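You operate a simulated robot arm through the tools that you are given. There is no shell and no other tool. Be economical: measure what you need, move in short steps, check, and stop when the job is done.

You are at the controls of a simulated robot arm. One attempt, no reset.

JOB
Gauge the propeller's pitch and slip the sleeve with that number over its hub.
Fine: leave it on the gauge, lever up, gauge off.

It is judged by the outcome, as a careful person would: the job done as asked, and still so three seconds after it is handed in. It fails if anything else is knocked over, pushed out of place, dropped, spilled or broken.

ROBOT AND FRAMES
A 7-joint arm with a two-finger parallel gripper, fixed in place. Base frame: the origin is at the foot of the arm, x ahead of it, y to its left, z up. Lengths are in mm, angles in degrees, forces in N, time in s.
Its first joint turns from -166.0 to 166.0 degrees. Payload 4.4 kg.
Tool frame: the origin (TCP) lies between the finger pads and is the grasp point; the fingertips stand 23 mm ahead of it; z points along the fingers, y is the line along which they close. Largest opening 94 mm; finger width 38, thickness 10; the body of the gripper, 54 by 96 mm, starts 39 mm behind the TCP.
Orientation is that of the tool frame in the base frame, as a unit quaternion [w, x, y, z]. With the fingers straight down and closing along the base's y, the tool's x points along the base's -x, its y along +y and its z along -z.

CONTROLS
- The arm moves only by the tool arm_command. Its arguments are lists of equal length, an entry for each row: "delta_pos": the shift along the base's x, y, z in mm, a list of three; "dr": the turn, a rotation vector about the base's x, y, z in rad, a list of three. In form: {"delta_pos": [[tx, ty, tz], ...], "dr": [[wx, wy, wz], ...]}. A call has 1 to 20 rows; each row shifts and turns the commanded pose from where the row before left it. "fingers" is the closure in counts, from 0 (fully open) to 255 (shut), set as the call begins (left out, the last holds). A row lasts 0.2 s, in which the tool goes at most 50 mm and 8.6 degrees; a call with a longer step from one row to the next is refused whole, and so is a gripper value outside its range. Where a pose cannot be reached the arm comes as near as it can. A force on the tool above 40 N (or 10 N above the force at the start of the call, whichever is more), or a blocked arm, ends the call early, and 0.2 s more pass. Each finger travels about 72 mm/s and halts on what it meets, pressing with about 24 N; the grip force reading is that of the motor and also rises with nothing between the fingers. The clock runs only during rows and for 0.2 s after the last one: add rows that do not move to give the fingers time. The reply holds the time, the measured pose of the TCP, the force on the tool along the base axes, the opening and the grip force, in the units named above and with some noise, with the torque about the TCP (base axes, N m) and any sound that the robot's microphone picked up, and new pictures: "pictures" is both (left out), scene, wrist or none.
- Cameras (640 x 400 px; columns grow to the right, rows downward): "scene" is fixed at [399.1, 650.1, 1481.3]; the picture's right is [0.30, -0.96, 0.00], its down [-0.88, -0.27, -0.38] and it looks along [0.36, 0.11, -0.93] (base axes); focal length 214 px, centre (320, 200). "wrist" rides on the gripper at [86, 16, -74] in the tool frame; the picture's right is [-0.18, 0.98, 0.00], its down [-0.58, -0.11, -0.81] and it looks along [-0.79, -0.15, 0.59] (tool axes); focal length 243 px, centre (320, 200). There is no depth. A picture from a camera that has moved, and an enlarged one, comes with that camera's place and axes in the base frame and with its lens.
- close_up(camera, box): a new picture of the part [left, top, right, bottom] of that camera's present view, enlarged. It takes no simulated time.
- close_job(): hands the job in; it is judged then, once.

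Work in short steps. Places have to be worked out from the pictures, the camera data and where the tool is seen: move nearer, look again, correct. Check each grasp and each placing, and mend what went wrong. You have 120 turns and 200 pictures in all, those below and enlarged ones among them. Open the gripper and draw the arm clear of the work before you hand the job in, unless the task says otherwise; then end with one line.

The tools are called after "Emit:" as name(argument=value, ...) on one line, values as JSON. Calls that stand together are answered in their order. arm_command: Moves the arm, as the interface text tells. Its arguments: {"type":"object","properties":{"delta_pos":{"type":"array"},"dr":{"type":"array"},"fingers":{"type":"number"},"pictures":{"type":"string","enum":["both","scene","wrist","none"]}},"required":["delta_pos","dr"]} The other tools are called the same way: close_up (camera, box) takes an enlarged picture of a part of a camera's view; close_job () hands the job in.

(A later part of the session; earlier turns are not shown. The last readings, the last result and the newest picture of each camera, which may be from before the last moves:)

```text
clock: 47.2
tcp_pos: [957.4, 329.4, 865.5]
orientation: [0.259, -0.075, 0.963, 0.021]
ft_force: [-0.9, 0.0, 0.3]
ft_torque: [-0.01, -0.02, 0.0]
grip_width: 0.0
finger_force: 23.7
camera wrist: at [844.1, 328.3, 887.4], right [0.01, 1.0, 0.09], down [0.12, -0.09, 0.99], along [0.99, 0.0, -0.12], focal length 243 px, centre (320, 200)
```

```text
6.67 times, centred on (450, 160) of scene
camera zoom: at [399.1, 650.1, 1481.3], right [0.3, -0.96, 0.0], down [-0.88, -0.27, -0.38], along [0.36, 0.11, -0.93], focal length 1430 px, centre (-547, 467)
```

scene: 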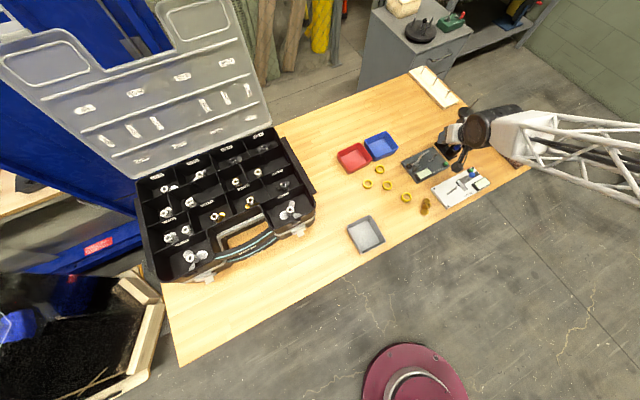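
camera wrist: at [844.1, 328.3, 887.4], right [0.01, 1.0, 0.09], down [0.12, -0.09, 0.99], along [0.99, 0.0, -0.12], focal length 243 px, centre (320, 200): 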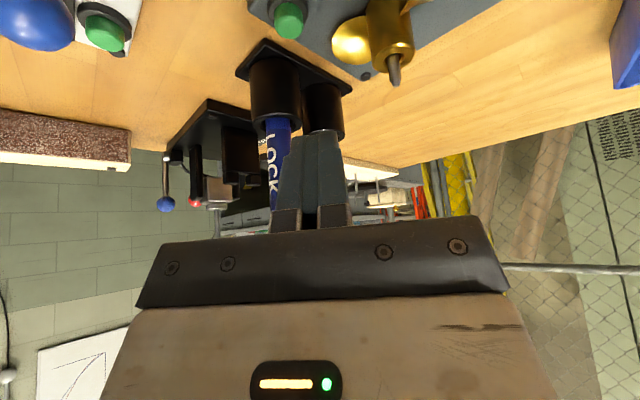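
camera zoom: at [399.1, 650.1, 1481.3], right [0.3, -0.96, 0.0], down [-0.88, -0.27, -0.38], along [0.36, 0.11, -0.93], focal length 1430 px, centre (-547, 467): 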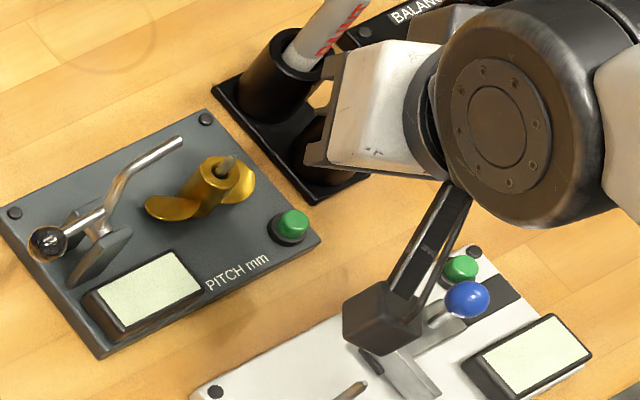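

Button re-estimated at ≈(956,321.5). Shifting and descending to just above it.

Emit:
arm_command(delta_pos=[[2, -7.5, -15], [0, 0, -20], [0, 0, -8], [0, 0, 0]], dr=[[0, 0, 0], [0, 0, 0], [0, 0, 0], [0, 0, 0]], pictures="none")

Emit:
close_up(camera="wrist", box=[220, 20, 420, 200])

Emit:
close_up(camera="scene", box=[410, 130, 490, 190])

```text
clock: 48.2
tcp_pos: [957.9, 324.3, 820.8]
orientation: [0.258, -0.075, 0.963, 0.02]
ft_force: [0.0, -0.4, -0.3]
ft_torque: [-0.02, -0.01, 0.02]
grip_width: 0.0
finger_force: 23.7
```

```text
2.22 times, centred on (320, 110) of wrist
camera zoom: at [846.3, 320.6, 843.5], right [0.01, 1.0, 0.09], down [0.12, -0.09, 0.99], along [0.99, 0.0, -0.12], focal length 539 px, centre (320, 400)
```

zoom: 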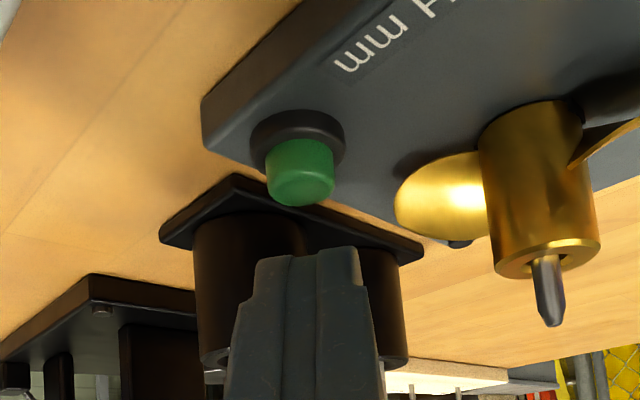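

```text
6.67 times, centred on (450, 160) of scene
camera zoom: at [399.1, 650.1, 1481.3], right [0.3, -0.96, 0.0], down [-0.88, -0.27, -0.38], along [0.36, 0.11, -0.93], focal length 1430 px, centre (-547, 467)
```

zoom: 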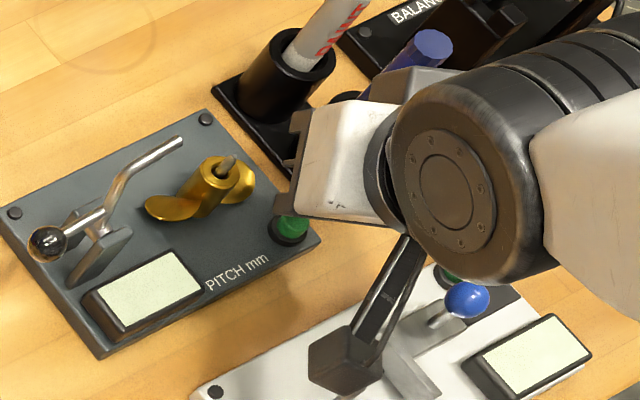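

Finger and button are laterally aligned. Pressing down in small steps.

Emit:
arm_command(delta_pos=[[-1, 0, -2], [0, 0, -2], [0, 0, -2], [0, 0, -1]], dr=[[0, 0, 0], [0, 0, 0], [0, 0, 0], [0, 0, 0]], pictures="none")

Emit:
close_up(camera="wrist", box=[260, 60, 380, 160])

```text
clock: 49.2
tcp_pos: [957.7, 323.0, 812.6]
orientation: [0.258, -0.074, 0.963, 0.02]
ft_force: [1.1, -1.4, 0.2]
ft_torque: [-0.03, 0.02, -0.02]
grip_width: 0.1
finger_force: 24.3
```

```text
4.00 times, centred on (320, 110) of wrist
camera zoom: at [844.9, 320.7, 834.9], right [0.01, 1.0, 0.09], down [0.12, -0.09, 0.99], along [0.99, 0.0, -0.12], focal length 970 px, centre (320, 560)
```

zoom: 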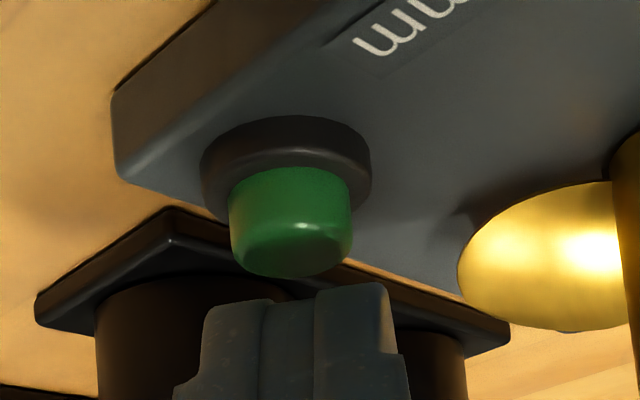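

Still just above the button. Continuing 1 mm at a time.

Emit:
arm_command(delta_pos=[[0, 0, -1], [0, 0, -1], [0, 0, -1], [0, 0, -1]], dr=[[0, 0, 0], [0, 0, 0], [0, 0, 0], [0, 0, 0]], pictures="none")

Emit:
close_up(camera="wrist", box=[260, 60, 380, 160])

Emit:
close_up(camera="scene", box=[410, 145, 460, 185])

```text
clock: 50.2
tcp_pos: [958.2, 322.6, 808.9]
orientation: [0.258, -0.074, 0.963, 0.019]
ft_force: [0.4, -1.1, 2.4]
ft_torque: [-0.02, 0.04, -0.03]
grip_width: 0.3
finger_force: 24.0
heard: click
```

```text
4.00 times, centred on (320, 110) of wrist
camera zoom: at [844.2, 320.9, 830.8], right [0.01, 1.0, 0.09], down [0.12, -0.09, 0.99], along [0.99, 0.0, -0.12], focal length 970 px, centre (320, 560)
```

zoom: 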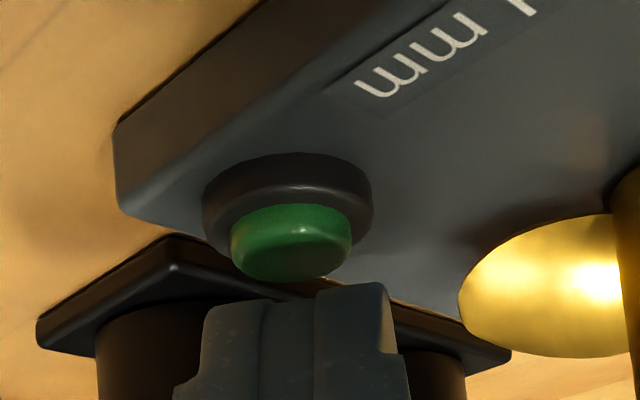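

```text
10.00 times, centred on (435, 165) of scene
camera zoom: at [399.1, 650.1, 1481.3], right [0.3, -0.96, 0.0], down [-0.88, -0.27, -0.38], along [0.36, 0.11, -0.93], focal length 2145 px, centre (-830, 550)
```

zoom: 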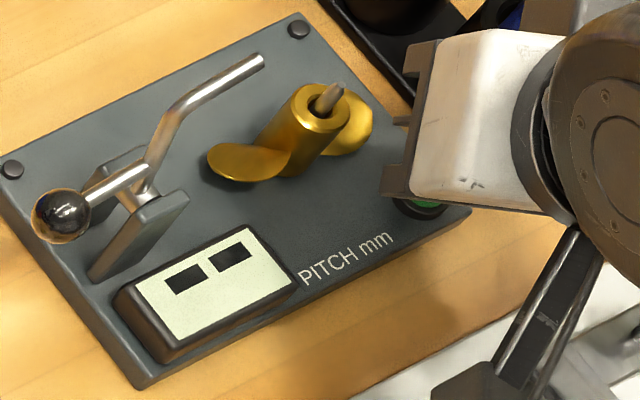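

Click heard and the display lit ("--"). Now rising and moving behind the raised lever rod.

Emit:
arm_command(delta_pos=[[0, 0, 20], [0, 0, 45], [0, 0, 45], [-10, 10, 40], [-27, 34, 5], [-27, 34, 0], [-27, 34, 0], [-27, 36, 0]], dr=[[0, 0, 0], [0, 0, 0], [0, 0, 0], [0, 0, 0.05], [0, 0, 0.05], [0, 0, 0.05], [0, 0, 0.05], [0, 0, 0]], pictures="wrist")

Emit:
close_up(camera="scene", box=[390, 120, 480, 190])

```text
clock: 52.0
tcp_pos: [839.3, 471.6, 961.6]
orientation: [0.255, -0.169, 0.951, 0.046]
ft_force: [0.1, -0.2, 1.1]
ft_torque: [0.01, -0.03, -0.01]
grip_width: 0.0
finger_force: 24.6
camera wrist: at [729.1, 446.8, 984.2], right [-0.19, 0.98, 0.09], down [0.13, -0.07, 0.99], along [0.97, 0.2, -0.12], focal length 243 px, centre (320, 200)
```

wrist: 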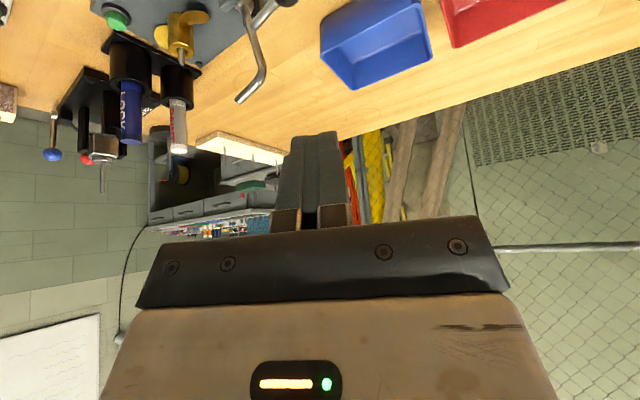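

```text
5.71 times, centred on (435, 155) of scene
camera zoom: at [399.1, 650.1, 1481.3], right [0.3, -0.96, 0.0], down [-0.88, -0.27, -0.38], along [0.36, 0.11, -0.93], focal length 1226 px, centre (-337, 457)
```

zoom: 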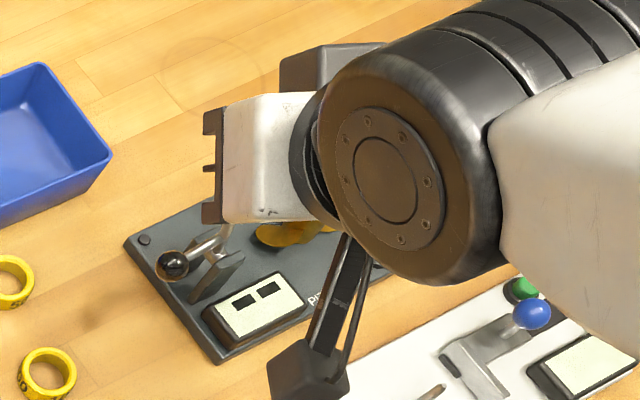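

Rod bend is at ≈(883,447,876). Positioning the closed fingers ~25 mm behind it.

Emit:
arm_command(delta_pos=[[10, 3, -25], [10, 3, -25], [0, 0, -26], [0, 0, 0]], dr=[[0, 0, 0], [0, 0, 0], [0, 0, 0], [0, 0, 0]], pictures="wrist")

Emit:
close_up(camera="scene", box=[390, 120, 480, 190])

```text
clock: 53.0
tcp_pos: [859.0, 477.9, 887.7]
orientation: [0.255, -0.17, 0.951, 0.046]
ft_force: [0.4, 0.4, -0.3]
ft_torque: [0.01, 0.02, 0.02]
grip_width: 0.0
finger_force: 23.9
camera wrist: at [748.7, 453.2, 908.8], right [-0.19, 0.98, 0.09], down [0.13, -0.07, 0.99], along [0.97, 0.2, -0.12], focal length 243 px, centre (320, 200)
```

wrist: 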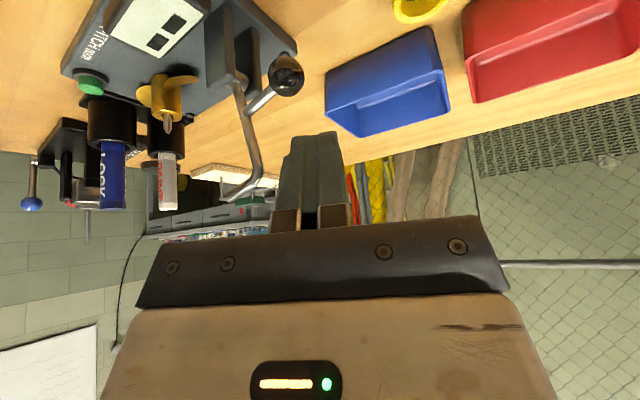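

```text
5.71 times, centred on (435, 155) of scene
camera zoom: at [399.1, 650.1, 1481.3], right [0.3, -0.96, 0.0], down [-0.88, -0.27, -0.38], along [0.36, 0.11, -0.93], focal length 1226 px, centre (-337, 457)
```

zoom: 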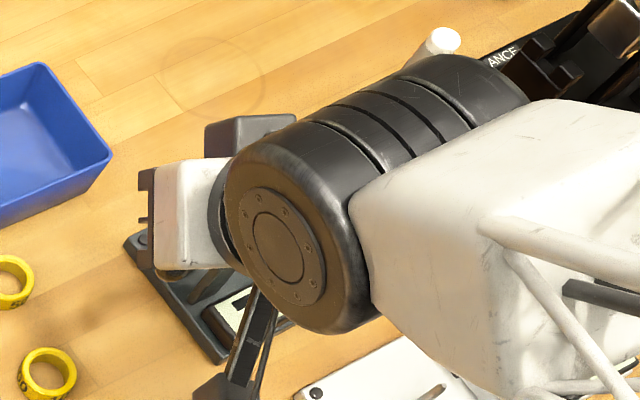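

Rod bend is just left of the fingertips (~8 mm gap). Pushing toward the pin slowly.

Emit:
arm_command(delta_pos=[[4, -4, 2], [4, -4, 1], [4, -4, 0], [4, -4, 0], [4, -4, 0], [4, -4, 0]], dr=[[0, 0, 0], [0, 0, 0], [0, 0, 0], [0, 0, 0], [0, 0, 0], [0, 0, 0]], pictures="wrist")

```text
clock: 54.4
tcp_pos: [883.3, 451.7, 891.7]
orientation: [0.254, -0.17, 0.951, 0.047]
ft_force: [0.7, 0.5, 1.0]
ft_torque: [0.03, 0.0, 0.02]
grip_width: 0.0
finger_force: 24.6
camera wrist: at [773.1, 428.1, 912.7], right [-0.19, 0.98, 0.09], down [0.13, -0.07, 0.99], along [0.97, 0.2, -0.12], focal length 243 px, centre (320, 200)
```

wrist: 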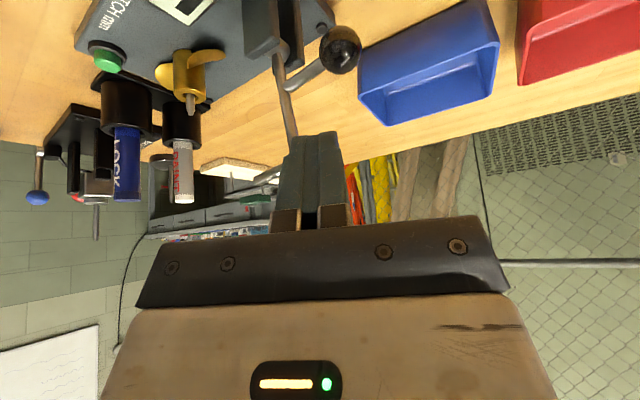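

The rod lies beyond (farther out than) the fingers: bend re-estimated (897,447,863), tip (905,430,884). Backing off and moving ~17 mm farther out.

Emit:
arm_command(delta_pos=[[-8, 8, 0], [-8, 8, 0], [-8, 10, 0], [9, 1, -5], [9, 0, -6]], dr=[[0, 0, 0], [0, 0, 0], [0, 0, 0], [0, 0, 0], [0, 0, 0]], pictures="wrist")

```text
clock: 55.6
tcp_pos: [876.7, 478.8, 879.0]
orientation: [0.255, -0.169, 0.951, 0.045]
ft_force: [0.0, 0.2, -0.2]
ft_torque: [0.02, 0.0, -0.01]
grip_width: 0.0
finger_force: 24.2
camera wrist: at [767.1, 454.2, 901.7], right [-0.19, 0.98, 0.09], down [0.13, -0.07, 0.99], along [0.97, 0.2, -0.12], focal length 243 px, centre (320, 200)
```

wrist: 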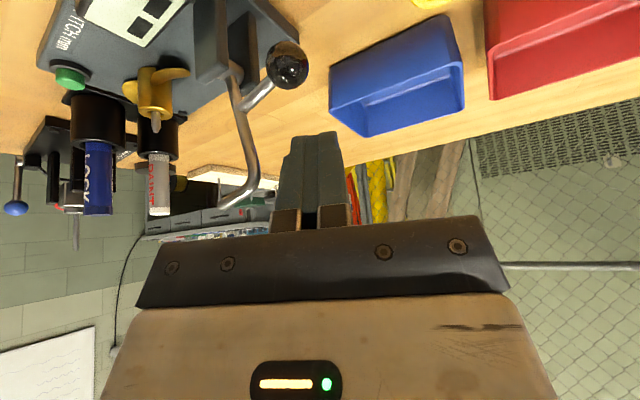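

Pushing again toward the pin.

Emit:
arm_command(delta_pos=[[4, -4, 0], [4, -4, 0], [4, -4, 0], [4, -4, 0], [4, -4, 0], [4, -4, 0]], dr=[[0, 0, 0], [0, 0, 0], [0, 0, 0], [0, 0, 0], [0, 0, 0], [0, 0, 0]], pictures="wrist")

Emit:
close_up(camera="wrist", box=[200, 0, 400, 220])

```text
clock: 57.0
tcp_pos: [899.9, 455.8, 879.3]
orientation: [0.254, -0.171, 0.951, 0.046]
ft_force: [-0.5, 0.6, 0.1]
ft_torque: [0.01, 0.02, 0.02]
grip_width: 0.0
finger_force: 24.1
camera wrist: at [789.7, 431.2, 900.8], right [-0.19, 0.98, 0.09], down [0.13, -0.07, 0.99], along [0.97, 0.2, -0.12], focal length 243 px, centre (320, 200)
```

wrist: 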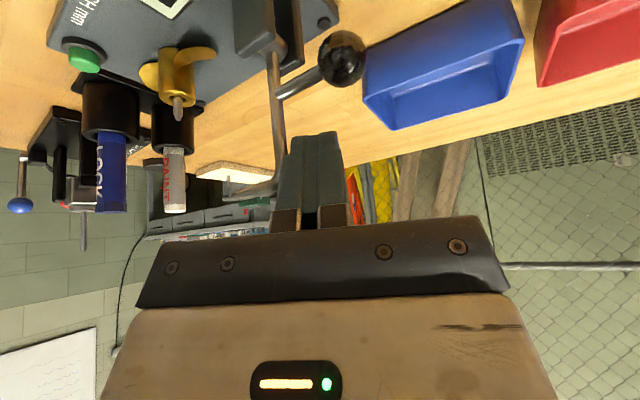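

```text
1.82 times, centred on (300, 110) of wrist
camera zoom: at [789.7, 431.2, 900.8], right [-0.19, 0.98, 0.09], down [0.13, -0.07, 0.99], along [0.97, 0.2, -0.12], focal length 441 px, centre (356, 364)
```

zoom: 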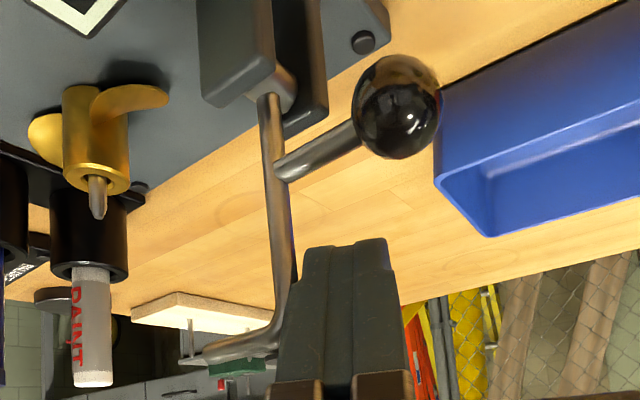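

The rod is now at the finger's edge. Continuing.

Emit:
arm_command(delta_pos=[[4, -4, 0], [4, -4, 0], [4, -4, 0]], dr=[[0, 0, 0], [0, 0, 0], [0, 0, 0]], pictures="none")

Emit:
close_up(camera="wrist", box=[180, 0, 400, 220])

```text
clock: 57.8
tcp_pos: [912.5, 443.2, 880.7]
orientation: [0.255, -0.169, 0.951, 0.046]
ft_force: [-0.1, 0.2, 0.7]
ft_torque: [-0.02, 0.02, 0.0]
grip_width: 0.0
finger_force: 23.1
```

```text
1.82 times, centred on (290, 110) of wrist
camera zoom: at [802.2, 418.6, 901.9], right [-0.19, 0.98, 0.09], down [0.13, -0.07, 0.99], along [0.97, 0.2, -0.12], focal length 441 px, centre (374, 364)
```

zoom: 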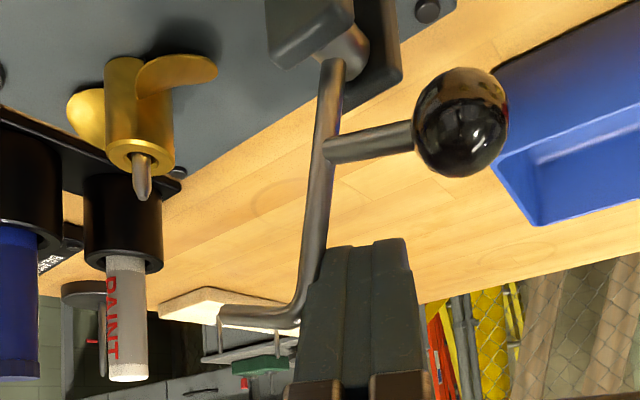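

The rod now moves with the finger and the knob rises. Continuing the push.

Emit:
arm_command(delta_pos=[[5, -5, 0], [5, -5, 0], [5, -5, 0], [5, -5, 0]], dr=[[0, 0, 0], [0, 0, 0], [0, 0, 0], [0, 0, 0]], pictures="none")

Emit:
close_up(camera="wrist", box=[180, 0, 450, 220])

```text
clock: 58.8
tcp_pos: [933.6, 422.8, 880.1]
orientation: [0.255, -0.17, 0.951, 0.046]
ft_force: [-0.3, -0.3, -0.9]
ft_torque: [0.0, 0.03, -0.01]
grip_width: 0.1
finger_force: 24.1
```

```text
1.82 times, centred on (315, 110) of wrist
camera zoom: at [822.6, 398.7, 901.5], right [-0.19, 0.98, 0.09], down [0.13, -0.07, 0.99], along [0.97, 0.2, -0.12], focal length 441 px, centre (329, 364)
```

zoom: 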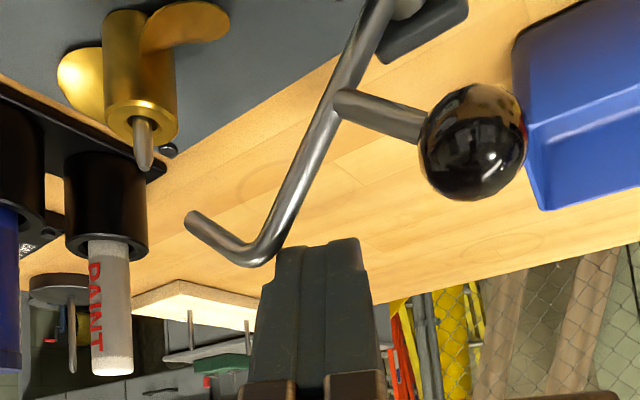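

Lever is past vertical. Continuing forward and downward along its arc.

Emit:
arm_command(delta_pos=[[3, -3, -5], [4, -4, -5], [5, -5, -5], [5, -5, -4]], dr=[[0, 0, 0], [0, 0, 0], [0, 0, 0], [0, 0, 0]], pictures="none")

Emit:
close_up(camera="wrist", box=[180, 0, 450, 220])

```text
clock: 59.8
tcp_pos: [951.3, 407.8, 859.4]
orientation: [0.255, -0.171, 0.951, 0.046]
ft_force: [0.0, 0.1, 0.4]
ft_torque: [0.01, 0.02, 0.0]
grip_width: 0.1
finger_force: 24.0
```

```text
1.82 times, centred on (315, 110) of wrist
camera zoom: at [840.0, 383.1, 882.2], right [-0.19, 0.98, 0.09], down [0.13, -0.07, 0.99], along [0.97, 0.2, -0.12], focal length 441 px, centre (329, 364)
```

zoom: 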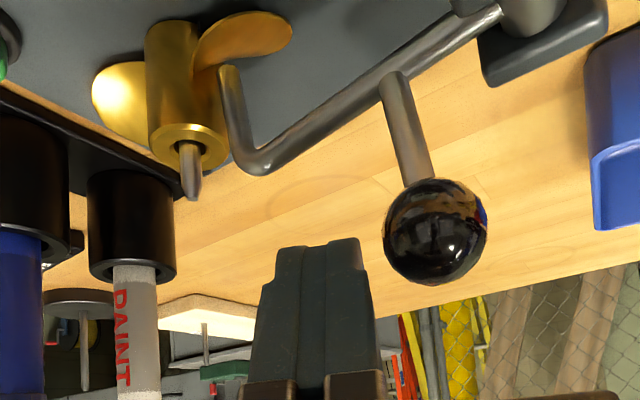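

The lever has swung down with its tip onto the blade by itself. Reading the display.

Emit:
close_up(camera="scene", box=[395, 135, 455, 185])

Emit:
close_up(camera="wrist", box=[180, 0, 340, 100])

```text
8.00 times, centred on (425, 160) of scene
camera zoom: at [399.1, 650.1, 1481.3], right [0.3, -0.96, 0.0], down [-0.88, -0.27, -0.38], along [0.36, 0.11, -0.93], focal length 1716 px, centre (-520, 520)
```

zoom: 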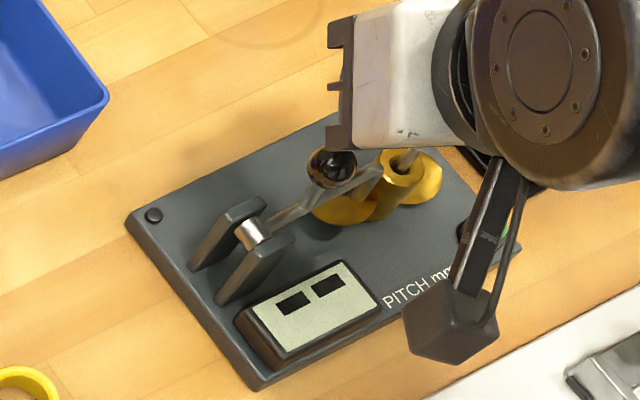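

```text
4.00 times, centred on (260, 50) of wrist
camera zoom: at [840.0, 383.1, 882.2], right [-0.19, 0.98, 0.09], down [0.13, -0.07, 0.99], along [0.97, 0.2, -0.12], focal length 970 px, centre (560, 800)
```

zoom: 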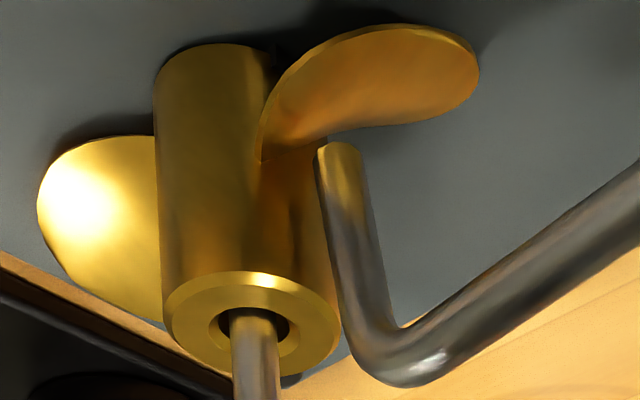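

Still "--". The lever may still be settling; letting a second pass while rising a bit.

Emit:
arm_command(delta_pos=[[0, 0, 15], [0, 0, 15], [-10, -5, 10], [0, 0, 0], [0, 0, 0]], dr=[[0, 0, 0], [0, 0, 0], [0, 0, 0], [0, 0, 0], [0, 0, 0]], pictures="none")

Emit:
close_up(camera="scene", box=[400, 140, 455, 185])

Emit:
close_up(camera="wrist", box=[180, 0, 380, 130])

```text
clock: 61.0
tcp_pos: [938.4, 402.6, 900.8]
orientation: [0.255, -0.17, 0.951, 0.046]
ft_force: [0.7, 0.2, 0.4]
ft_torque: [-0.02, 0.0, -0.01]
grip_width: 0.1
finger_force: 24.1
```

```text
8.89 times, centred on (428, 162) of scene
camera zoom: at [399.1, 650.1, 1481.3], right [0.3, -0.96, 0.0], down [-0.88, -0.27, -0.38], along [0.36, 0.11, -0.93], focal length 1906 px, centre (-636, 533)
```

zoom: 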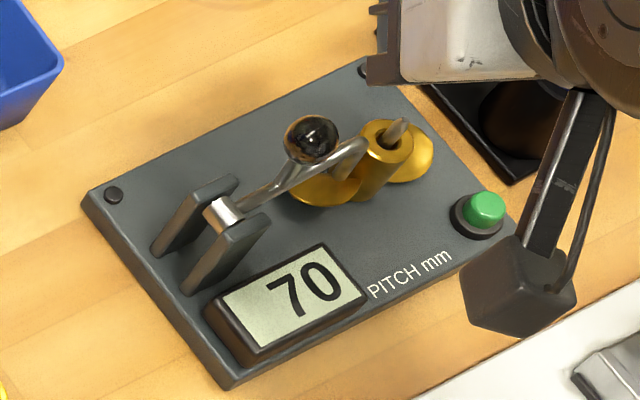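

```text
3.08 times, centred on (280, 65) of wrist
camera zoom: at [828.7, 378.3, 922.6], right [-0.19, 0.98, 0.09], down [0.13, -0.07, 0.99], along [0.97, 0.2, -0.12], focal length 746 px, centre (443, 615)
```

zoom: 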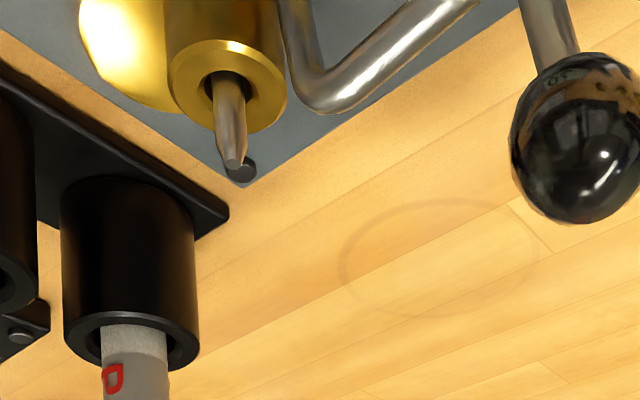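

Reads 70. Now raise the lever: I'll cage the knob (≈(914,420,848)) between slightly open fingers. Moving above it and re-measuring.

Emit:
arm_command(delta_pos=[[-8, 4, 15], [-11, 6, 5], [-11, 6, 0], [0, 0, 0]], dr=[[0, 0, 0], [0, 0, 0], [0, 0, 0], [0, 0, 0]], fingers=150, pictures="wrist")

Emit:
close_up(camera="scene", box=[400, 135, 460, 185])

```text
clock: 62.0
tcp_pos: [909.4, 419.0, 921.7]
orientation: [0.255, -0.17, 0.951, 0.046]
ft_force: [-0.7, -0.4, 0.7]
ft_torque: [0.02, -0.02, -0.01]
grip_width: 38.8
finger_force: 0.0
camera wrist: at [799.1, 394.2, 943.5], right [-0.19, 0.98, 0.09], down [0.13, -0.07, 0.99], along [0.97, 0.2, -0.12], focal length 243 px, centre (320, 200)
```

wrist: 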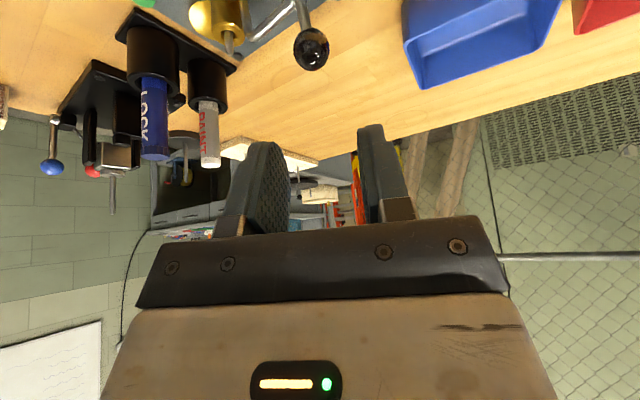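

```text
8.00 times, centred on (430, 160) of scene
camera zoom: at [399.1, 650.1, 1481.3], right [0.3, -0.96, 0.0], down [-0.88, -0.27, -0.38], along [0.36, 0.11, -0.93], focal length 1716 px, centre (-560, 520)
```

zoom: 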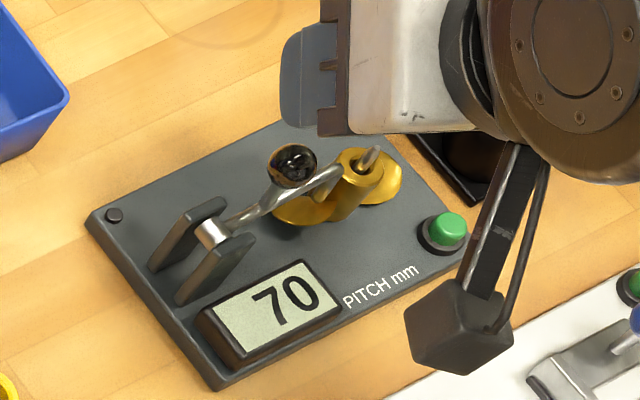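

Knob confirmed at (913,420.5,848) and centred between the fingers. Descending to cage it.

Emit:
arm_command(delta_pos=[[0, 0, -15], [0, 0, -15], [0, 0, -12], [0, 0, -10]], dr=[[0, 0, 0], [0, 0, 0], [0, 0, 0], [0, 0, 0]], pictures="none")

Emit:
close_up(camera="wrist", box=[200, 30, 430, 220])

```text
clock: 63.0
tcp_pos: [909.3, 420.3, 869.3]
orientation: [0.254, -0.17, 0.951, 0.045]
ft_force: [-0.9, 0.1, 0.5]
ft_torque: [0.0, 0.0, -0.02]
grip_width: 39.0
finger_force: 0.0
```

```text
2.11 times, centred on (315, 125) of wrist
camera zoom: at [799.1, 394.5, 890.8], right [-0.19, 0.98, 0.09], down [0.13, -0.07, 0.99], along [0.97, 0.2, -0.12], focal length 511 px, centre (330, 358)
```

zoom: 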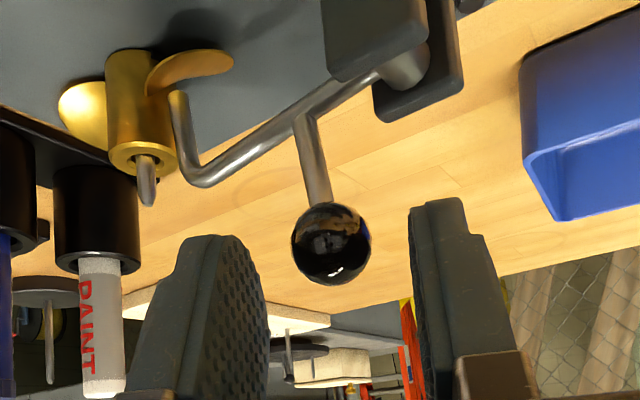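

Knob is caged at its equator. Now sweeping it back along the arc (away from the pin).

Emit:
arm_command(delta_pos=[[-3, 3, -3], [-4, 4, 0], [-6, 6, 2], [-6, 6, 1], [-6, 6, -1], [-6, 6, -2]], dr=[[0, 0, 0], [0, 0, 0], [0, 0, 0], [0, 0, 0], [0, 0, 0], [0, 0, 0]], pictures="none")

Emit:
close_up(camera="wrist", box=[200, 30, 430, 220])

```text
clock: 64.4
tcp_pos: [879.9, 448.7, 866.2]
orientation: [0.255, -0.17, 0.951, 0.047]
ft_force: [0.5, -0.5, 1.0]
ft_torque: [0.01, 0.01, 0.02]
grip_width: 39.7
finger_force: 1.2
```

```text
2.11 times, centred on (315, 125) of wrist
camera zoom: at [770.2, 424.0, 887.9], right [-0.19, 0.98, 0.09], down [0.13, -0.07, 0.99], along [0.97, 0.2, -0.12], focal length 511 px, centre (330, 358)
```

zoom: 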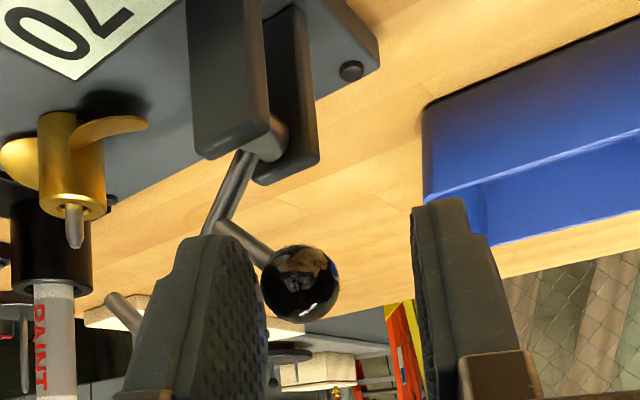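

Lever is rising with the knob. Continuing along the arc.

Emit:
arm_command(delta_pos=[[-5, 5, -4], [-5, 5, -5], [-4, 4, -6]], dr=[[0, 0, 0], [0, 0, 0], [0, 0, 0]], pictures="none")

Emit:
close_up(camera="wrist", box=[170, 0, 430, 220])

```text
clock: 65.0
tcp_pos: [872.5, 457.7, 861.4]
orientation: [0.256, -0.169, 0.951, 0.047]
ft_force: [-6.8, -5.5, 9.4]
ft_torque: [-0.3, -0.11, -0.1]
grip_width: 40.0
finger_force: 1.9
stopped in row 3: the force on the tool passed its limit (the readings are from after the stop); the commanded pose is now the measured one
```

```text
1.82 times, centred on (300, 110) of wrist
camera zoom: at [761.7, 433.3, 883.1], right [-0.19, 0.98, 0.09], down [0.13, -0.07, 0.99], along [0.97, 0.2, -0.11], focal length 441 px, centre (356, 364)
```

zoom: 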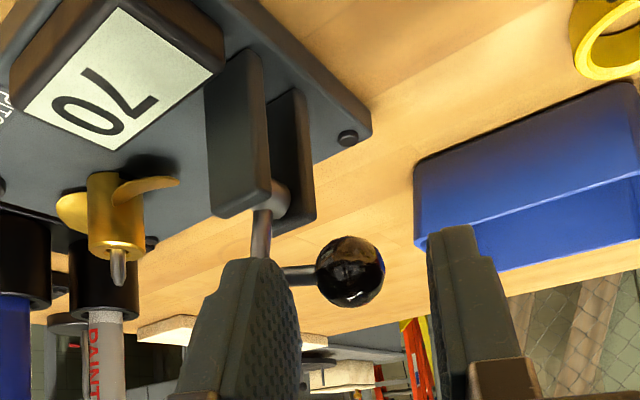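

The fingertip presses down on the handle; rising 6 mm to relieve, then pushing on.

Emit:
arm_command(delta_pos=[[0, 0, 3], [0, 0, 3]], dr=[[0, 0, 0], [0, 0, 0]], pictures="none")

Emit:
close_up(camera="wrist", box=[170, 0, 430, 220])

Emit:
close_up(camera="scene", box=[395, 125, 475, 185])

```text
clock: 65.6
tcp_pos: [872.9, 458.0, 867.1]
orientation: [0.256, -0.17, 0.95, 0.047]
ft_force: [0.2, 0.3, 0.9]
ft_torque: [0.01, 0.02, -0.01]
grip_width: 38.3
finger_force: 0.0
```

```text
1.82 times, centred on (300, 110) of wrist
camera zoom: at [761.6, 433.8, 888.6], right [-0.19, 0.98, 0.09], down [0.13, -0.07, 0.99], along [0.97, 0.2, -0.11], focal length 441 px, centre (356, 364)
```

zoom: 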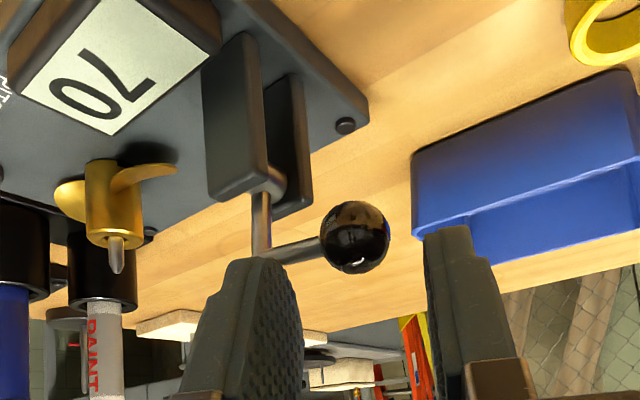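

```text
6.67 times, centred on (435, 155) of scene
camera zoom: at [399.1, 650.1, 1481.3], right [0.3, -0.96, 0.0], down [-0.88, -0.27, -0.38], along [0.36, 0.11, -0.93], focal length 1430 px, centre (-447, 500)
```

zoom: 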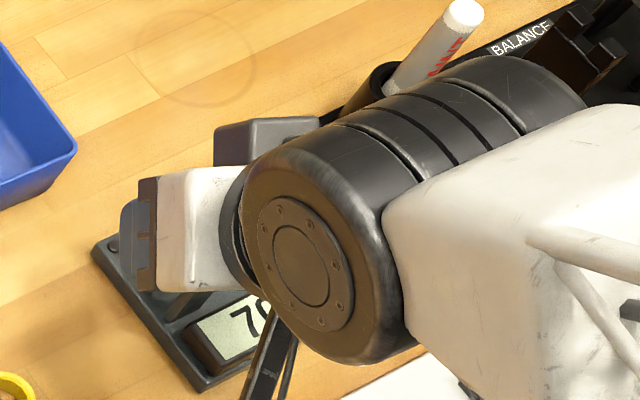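

The lever is tipping back by itself now. Lifting out diagonally (up and away) so the fingers clear the rod and knob.

Emit:
arm_command(delta_pos=[[0, 0, 5], [-1, 1, 6], [-4, 4, 10], [-5, 5, 15], [-5, 5, 20], [0, 0, 20]], dr=[[0, 0, 0], [0, 0, 0], [0, 0, 0], [0, 0, 0], [0, 0, 0], [0, 0, 0]], pictures="wrist")

Emit:
close_up(camera="wrist", box=[170, 0, 430, 180])

```text
clock: 67.0
tcp_pos: [856.8, 472.6, 943.4]
orientation: [0.256, -0.169, 0.951, 0.046]
ft_force: [0.1, -0.3, -0.6]
ft_torque: [0.01, -0.05, -0.01]
grip_width: 38.3
finger_force: 0.1
camera wrist: at [746.3, 448.3, 964.4], right [-0.19, 0.98, 0.09], down [0.13, -0.07, 0.99], along [0.97, 0.2, -0.11], focal length 243 px, centre (320, 200)
```

wrist: 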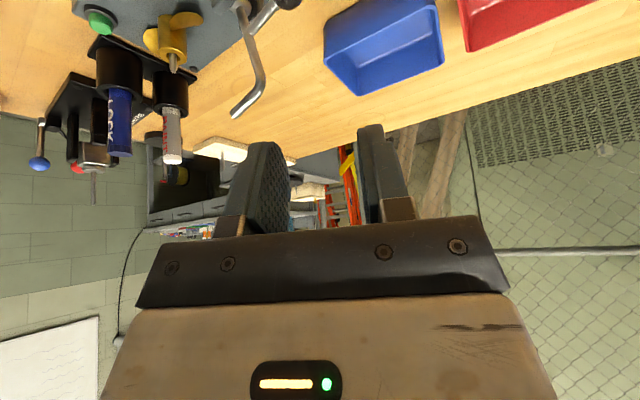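

```text
2.22 times, centred on (300, 90) of wrist
camera zoom: at [746.3, 448.3, 964.4], right [-0.19, 0.98, 0.09], down [0.13, -0.07, 0.99], along [0.97, 0.2, -0.11], focal length 539 px, centre (364, 444)
```

zoom: 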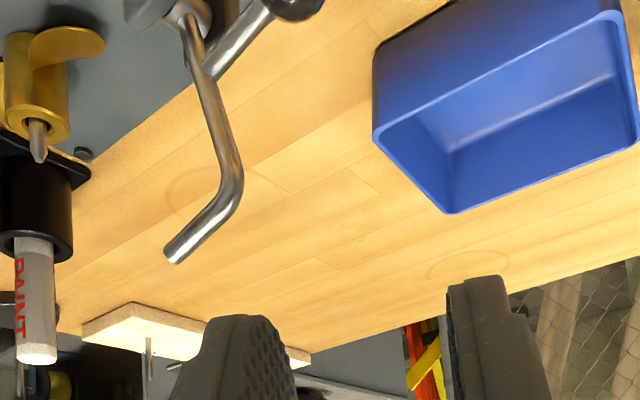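

Lever is up. Next, press the power button off: same pose as before (958,322), fingers closed.

Emit:
arm_command(delta_pos=[[0, 0, 20], [25, -35, 0], [25, -35, 0], [25, -35, 0], [20, -35, -10], [6, -10, -35], [0, 0, -45], [0, 0, -40], [0, 0, -8]], dr=[[0, 0, 0], [0, 0, -0.05], [0, 0, -0.05], [0, 0, -0.05], [0, 0, -0.05], [0, 0, 0], [0, 0, 0], [0, 0, 0], [0, 0, 0]], fingers=255, pictures="none")

Emit:
close_up(camera="wrist", box=[220, 20, 420, 200])

Emit:
close_up(camera="scene", box=[395, 130, 465, 185])

```text
clock: 69.0
tcp_pos: [957.8, 322.6, 825.5]
orientation: [0.259, -0.075, 0.963, 0.021]
ft_force: [0.7, -1.0, -0.4]
ft_torque: [-0.04, 0.03, -0.02]
grip_width: 0.0
finger_force: 24.4
```

```text
2.22 times, centred on (320, 110) of wrist
camera zoom: at [845.1, 319.7, 845.7], right [0.01, 1.0, 0.09], down [0.11, -0.09, 0.99], along [0.99, 0.0, -0.11], focal length 539 px, centre (320, 400)
```

zoom: 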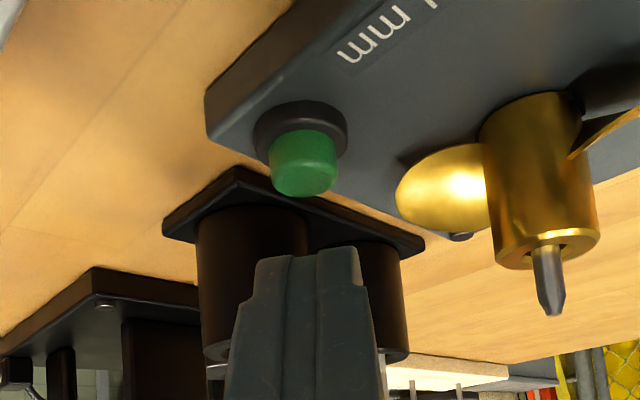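

```text
7.27 times, centred on (430, 158) of scene
camera zoom: at [399.1, 650.1, 1481.3], right [0.3, -0.96, 0.0], down [-0.88, -0.27, -0.38], along [0.36, 0.11, -0.93], focal length 1560 px, centre (-480, 509)
```

zoom: 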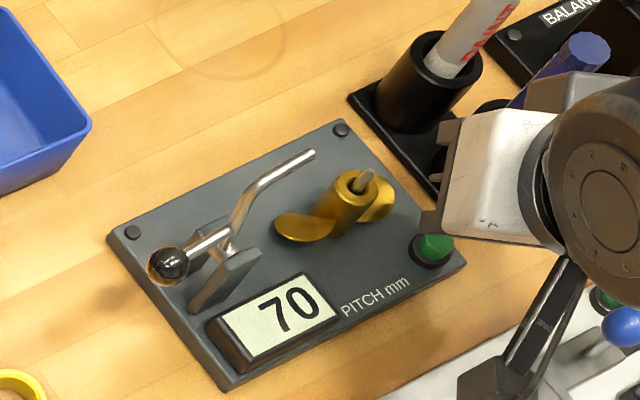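

Lever is up, display holds 70, fingers lined up. Pressing the button.

Emit:
arm_command(delta_pos=[[0, 0, -5], [0, 0, -4], [0, 0, -2], [0, 0, -1.5], [0, 0, -1], [0, 0, -1]], dr=[[0, 0, 0], [0, 0, 0], [0, 0, 0], [0, 0, 0], [0, 0, 0], [0, 0, 0]], pictures="none")

Emit:
close_up(camera="scene", box=[395, 130, 465, 185])

```text
clock: 70.4
tcp_pos: [958.4, 323.8, 811.0]
orientation: [0.26, -0.074, 0.963, 0.021]
ft_force: [-0.2, 0.5, 1.1]
ft_torque: [-0.01, -0.05, -0.01]
grip_width: 0.0
finger_force: 23.7
heard: click
```

```text
7.27 times, centred on (430, 158) of scene
camera zoom: at [399.1, 650.1, 1481.3], right [0.3, -0.96, 0.0], down [-0.88, -0.27, -0.38], along [0.36, 0.11, -0.93], focal length 1560 px, centre (-480, 509)
```

zoom: 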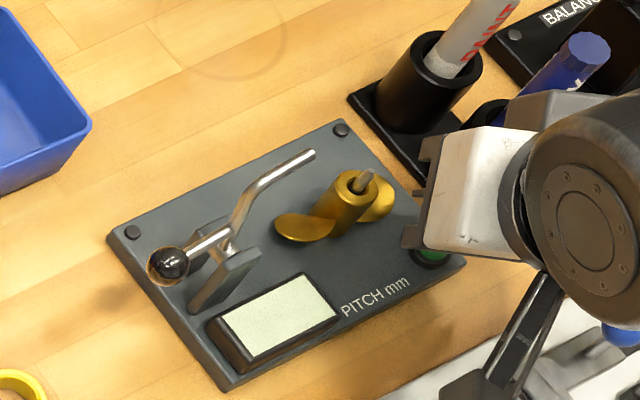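

Gauge off. Now to the 70 sleeve near (787,585): rising and moving over to look.

Emit:
arm_command(delta_pos=[[0, 0, 20], [0, 0, 45], [0, 0, 45], [-15, 10, 40], [-24, 29, 5], [-24, 29, 0], [-24, 29, 0], [-24, 29, 0], [-24, 29, 0], [-24, 29, 0], [-24, 29, 0], [-15, 20, -20]], dr=[[0, 0, 0], [0, 0, 0], [0, 0, 0], [0, 0, 0], [0, 0, 0.06], [0, 0, 0.07], [0, 0, 0.07], [0, 0, 0.07], [0, 0, 0.07], [0, 0, 0.07], [0, 0, 0.07], [0, 0, 0]], fingers=92, pictures="wrist")

Emit:
close_up(camera="scene", box=[350, 155, 410, 205])

```text
clock: 73.0
tcp_pos: [762.0, 555.0, 945.5]
orientation: [0.248, -0.301, 0.917, 0.083]
ft_force: [0.1, 0.3, -0.1]
ft_torque: [-0.02, 0.02, -0.02]
grip_width: 59.8
finger_force: 0.0
camera wrist: at [660.9, 500.8, 967.6], right [-0.45, 0.89, 0.09], down [0.14, -0.03, 0.99], along [0.88, 0.46, -0.11], focal length 243 px, centre (320, 200)
```

wrist: 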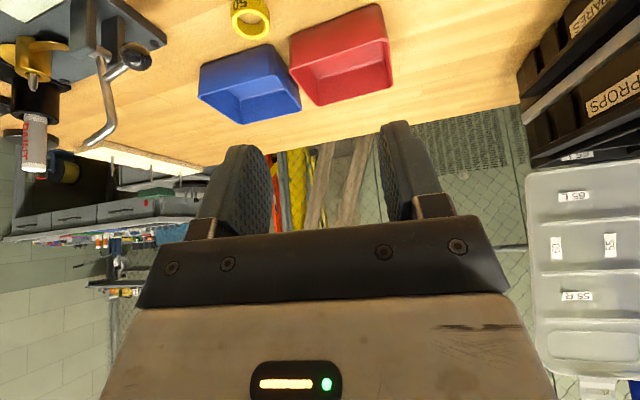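

```text
8.00 times, centred on (380, 180) of scene
camera zoom: at [399.1, 650.1, 1481.3], right [0.3, -0.96, 0.0], down [-0.88, -0.27, -0.38], along [0.36, 0.11, -0.93], focal length 1716 px, centre (-160, 360)
```

zoom: 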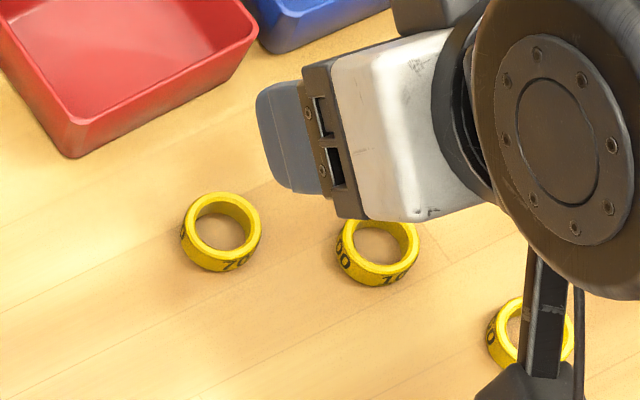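

70 sleeve at (789,586). Moving above it at z≈850.

Emit:
arm_command(delta_pos=[[13, 15, -40], [14, 16, -35], [0, 0, -20], [0, 0, 0]], dr=[[0, 0, 0.02], [0, 0, 0], [0, 0, 0], [0, 0, 0]], pictures="wrist")

Emit:
close_up(camera="wrist", box=[220, 0, 420, 160])

```text
clock: 74.0
tcp_pos: [787.6, 586.4, 850.3]
orientation: [0.246, -0.31, 0.914, 0.084]
ft_force: [-0.6, -0.9, -1.1]
ft_torque: [-0.01, -0.04, -0.03]
grip_width: 59.9
finger_force: 0.0
camera wrist: at [689.7, 529.6, 872.1], right [-0.47, 0.88, 0.09], down [0.14, -0.03, 0.99], along [0.87, 0.48, -0.11], focal length 243 px, centre (320, 200)
```

wrist: 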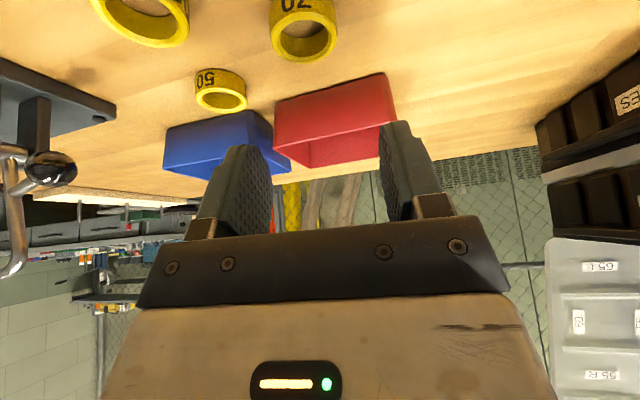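

```text
2.50 times, centred on (320, 80) of wrist
camera zoom: at [689.7, 529.6, 872.1], right [-0.47, 0.88, 0.09], down [0.14, -0.03, 0.99], along [0.87, 0.48, -0.11], focal length 606 px, centre (320, 500)
```

zoom: 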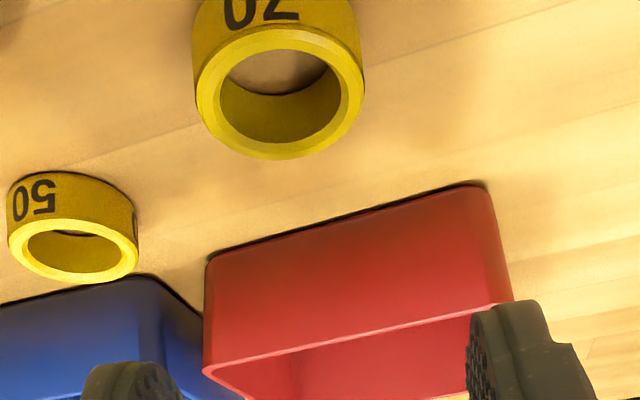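

Ring centre refined to (791,585). Aligning and descending with a ~50 mm opening.

Emit:
arm_command(delta_pos=[[0, -3.5, -20], [0, 0, -20], [0, 0, -8], [0, 0, 0]], dr=[[0, 0, 0], [0, 0, 0], [0, 0, 0], [0, 0, 0]], fingers=119, pictures="none")

Emit:
close_up(camera="wrist", box=[200, 20, 440, 220])

```text
clock: 75.0
tcp_pos: [786.7, 583.0, 803.0]
orientation: [0.247, -0.31, 0.914, 0.085]
ft_force: [0.6, -0.2, 0.9]
ft_torque: [0.02, 0.0, 0.03]
grip_width: 50.0
finger_force: 0.0
```

```text
2.00 times, centred on (320, 120) of wrist
camera zoom: at [688.4, 526.3, 823.8], right [-0.47, 0.88, 0.09], down [0.14, -0.03, 0.99], along [0.87, 0.48, -0.11], focal length 485 px, centre (320, 360)
```

zoom: 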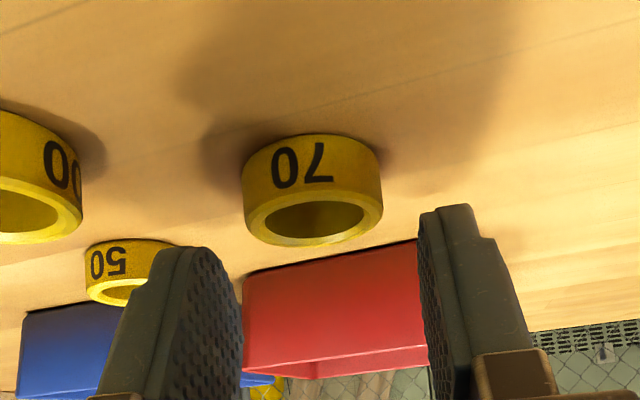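

Centred over the 70 sleeve. Lowering 10 mm and closing.

Emit:
arm_command(delta_pos=[[0, 0, -5], [0, 0, -5], [0, 0, 0]], dr=[[0, 0, 0], [0, 0, 0], [0, 0, 0]], pictures="none")

Emit:
arm_command(delta_pos=[[0, 0, 0], [0, 0, 0], [0, 0, 0]], dr=[[0, 0, 0], [0, 0, 0], [0, 0, 0]], fingers=255, pictures="none")

Emit:
close_up(camera="wrist", box=[200, 40, 440, 220])

```text
clock: 75.8
tcp_pos: [786.4, 582.6, 793.0]
orientation: [0.246, -0.309, 0.915, 0.084]
ft_force: [-0.3, -0.2, -0.3]
ft_torque: [-0.01, -0.01, -0.02]
grip_width: 50.1
finger_force: 0.0
```

```text
clock: 76.6
tcp_pos: [786.6, 583.0, 791.7]
orientation: [0.247, -0.31, 0.914, 0.084]
ft_force: [1.2, -0.1, 0.3]
ft_torque: [0.04, 0.02, -0.03]
grip_width: 30.6
finger_force: 24.0
```

```text
2.22 times, centred on (320, 130) of wrist
camera zoom: at [688.0, 526.2, 813.9], right [-0.47, 0.88, 0.09], down [0.14, -0.03, 0.99], along [0.87, 0.48, -0.11], focal length 539 px, centre (320, 356)
```

zoom: 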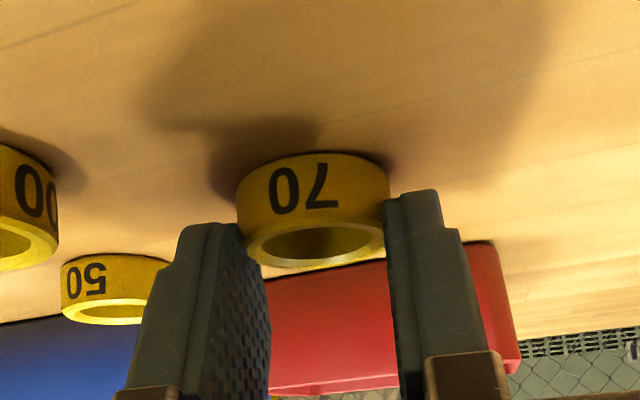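

Grip width 30.6 is less than the ~34 mm diameter – the pads hold it off-centre. Reopening and moving 5 mm farther out.

Emit:
arm_command(delta_pos=[[0, 0, 0], [0, 0, 0], [4, 3, 0], [0, 0, 0]], dr=[[0, 0, 0], [0, 0, 0], [0, 0, 0], [0, 0, 0]], fingers=119, pictures="none")

Emit:
arm_command(delta_pos=[[0, 0, -0.5], [0, 0, 0], [0, 0, 0]], dr=[[0, 0, 0], [0, 0, 0], [0, 0, 0]], fingers=255, pictures="none")

Emit:
close_up(camera="wrist", box=[200, 40, 440, 220])

```text
clock: 77.6
tcp_pos: [790.5, 586.5, 792.3]
orientation: [0.247, -0.31, 0.914, 0.085]
ft_force: [0.0, 0.4, -0.1]
ft_torque: [-0.01, 0.03, 0.0]
grip_width: 50.3
finger_force: 0.1
```

```text
clock: 78.4
tcp_pos: [791.6, 584.9, 792.2]
orientation: [0.246, -0.309, 0.915, 0.084]
ft_force: [0.7, 0.5, 0.6]
ft_torque: [0.01, -0.03, 0.01]
grip_width: 31.0
finger_force: 24.1
```

```text
2.22 times, centred on (320, 130) of wrist
camera zoom: at [692.3, 529.4, 813.3], right [-0.47, 0.88, 0.09], down [0.14, -0.03, 0.99], along [0.87, 0.48, -0.11], focal length 539 px, centre (320, 356)
```

zoom: 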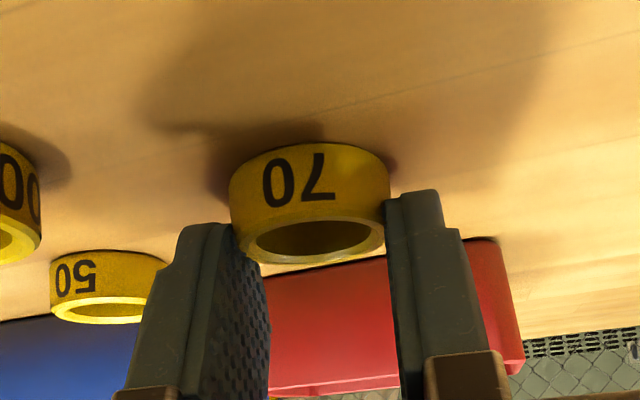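

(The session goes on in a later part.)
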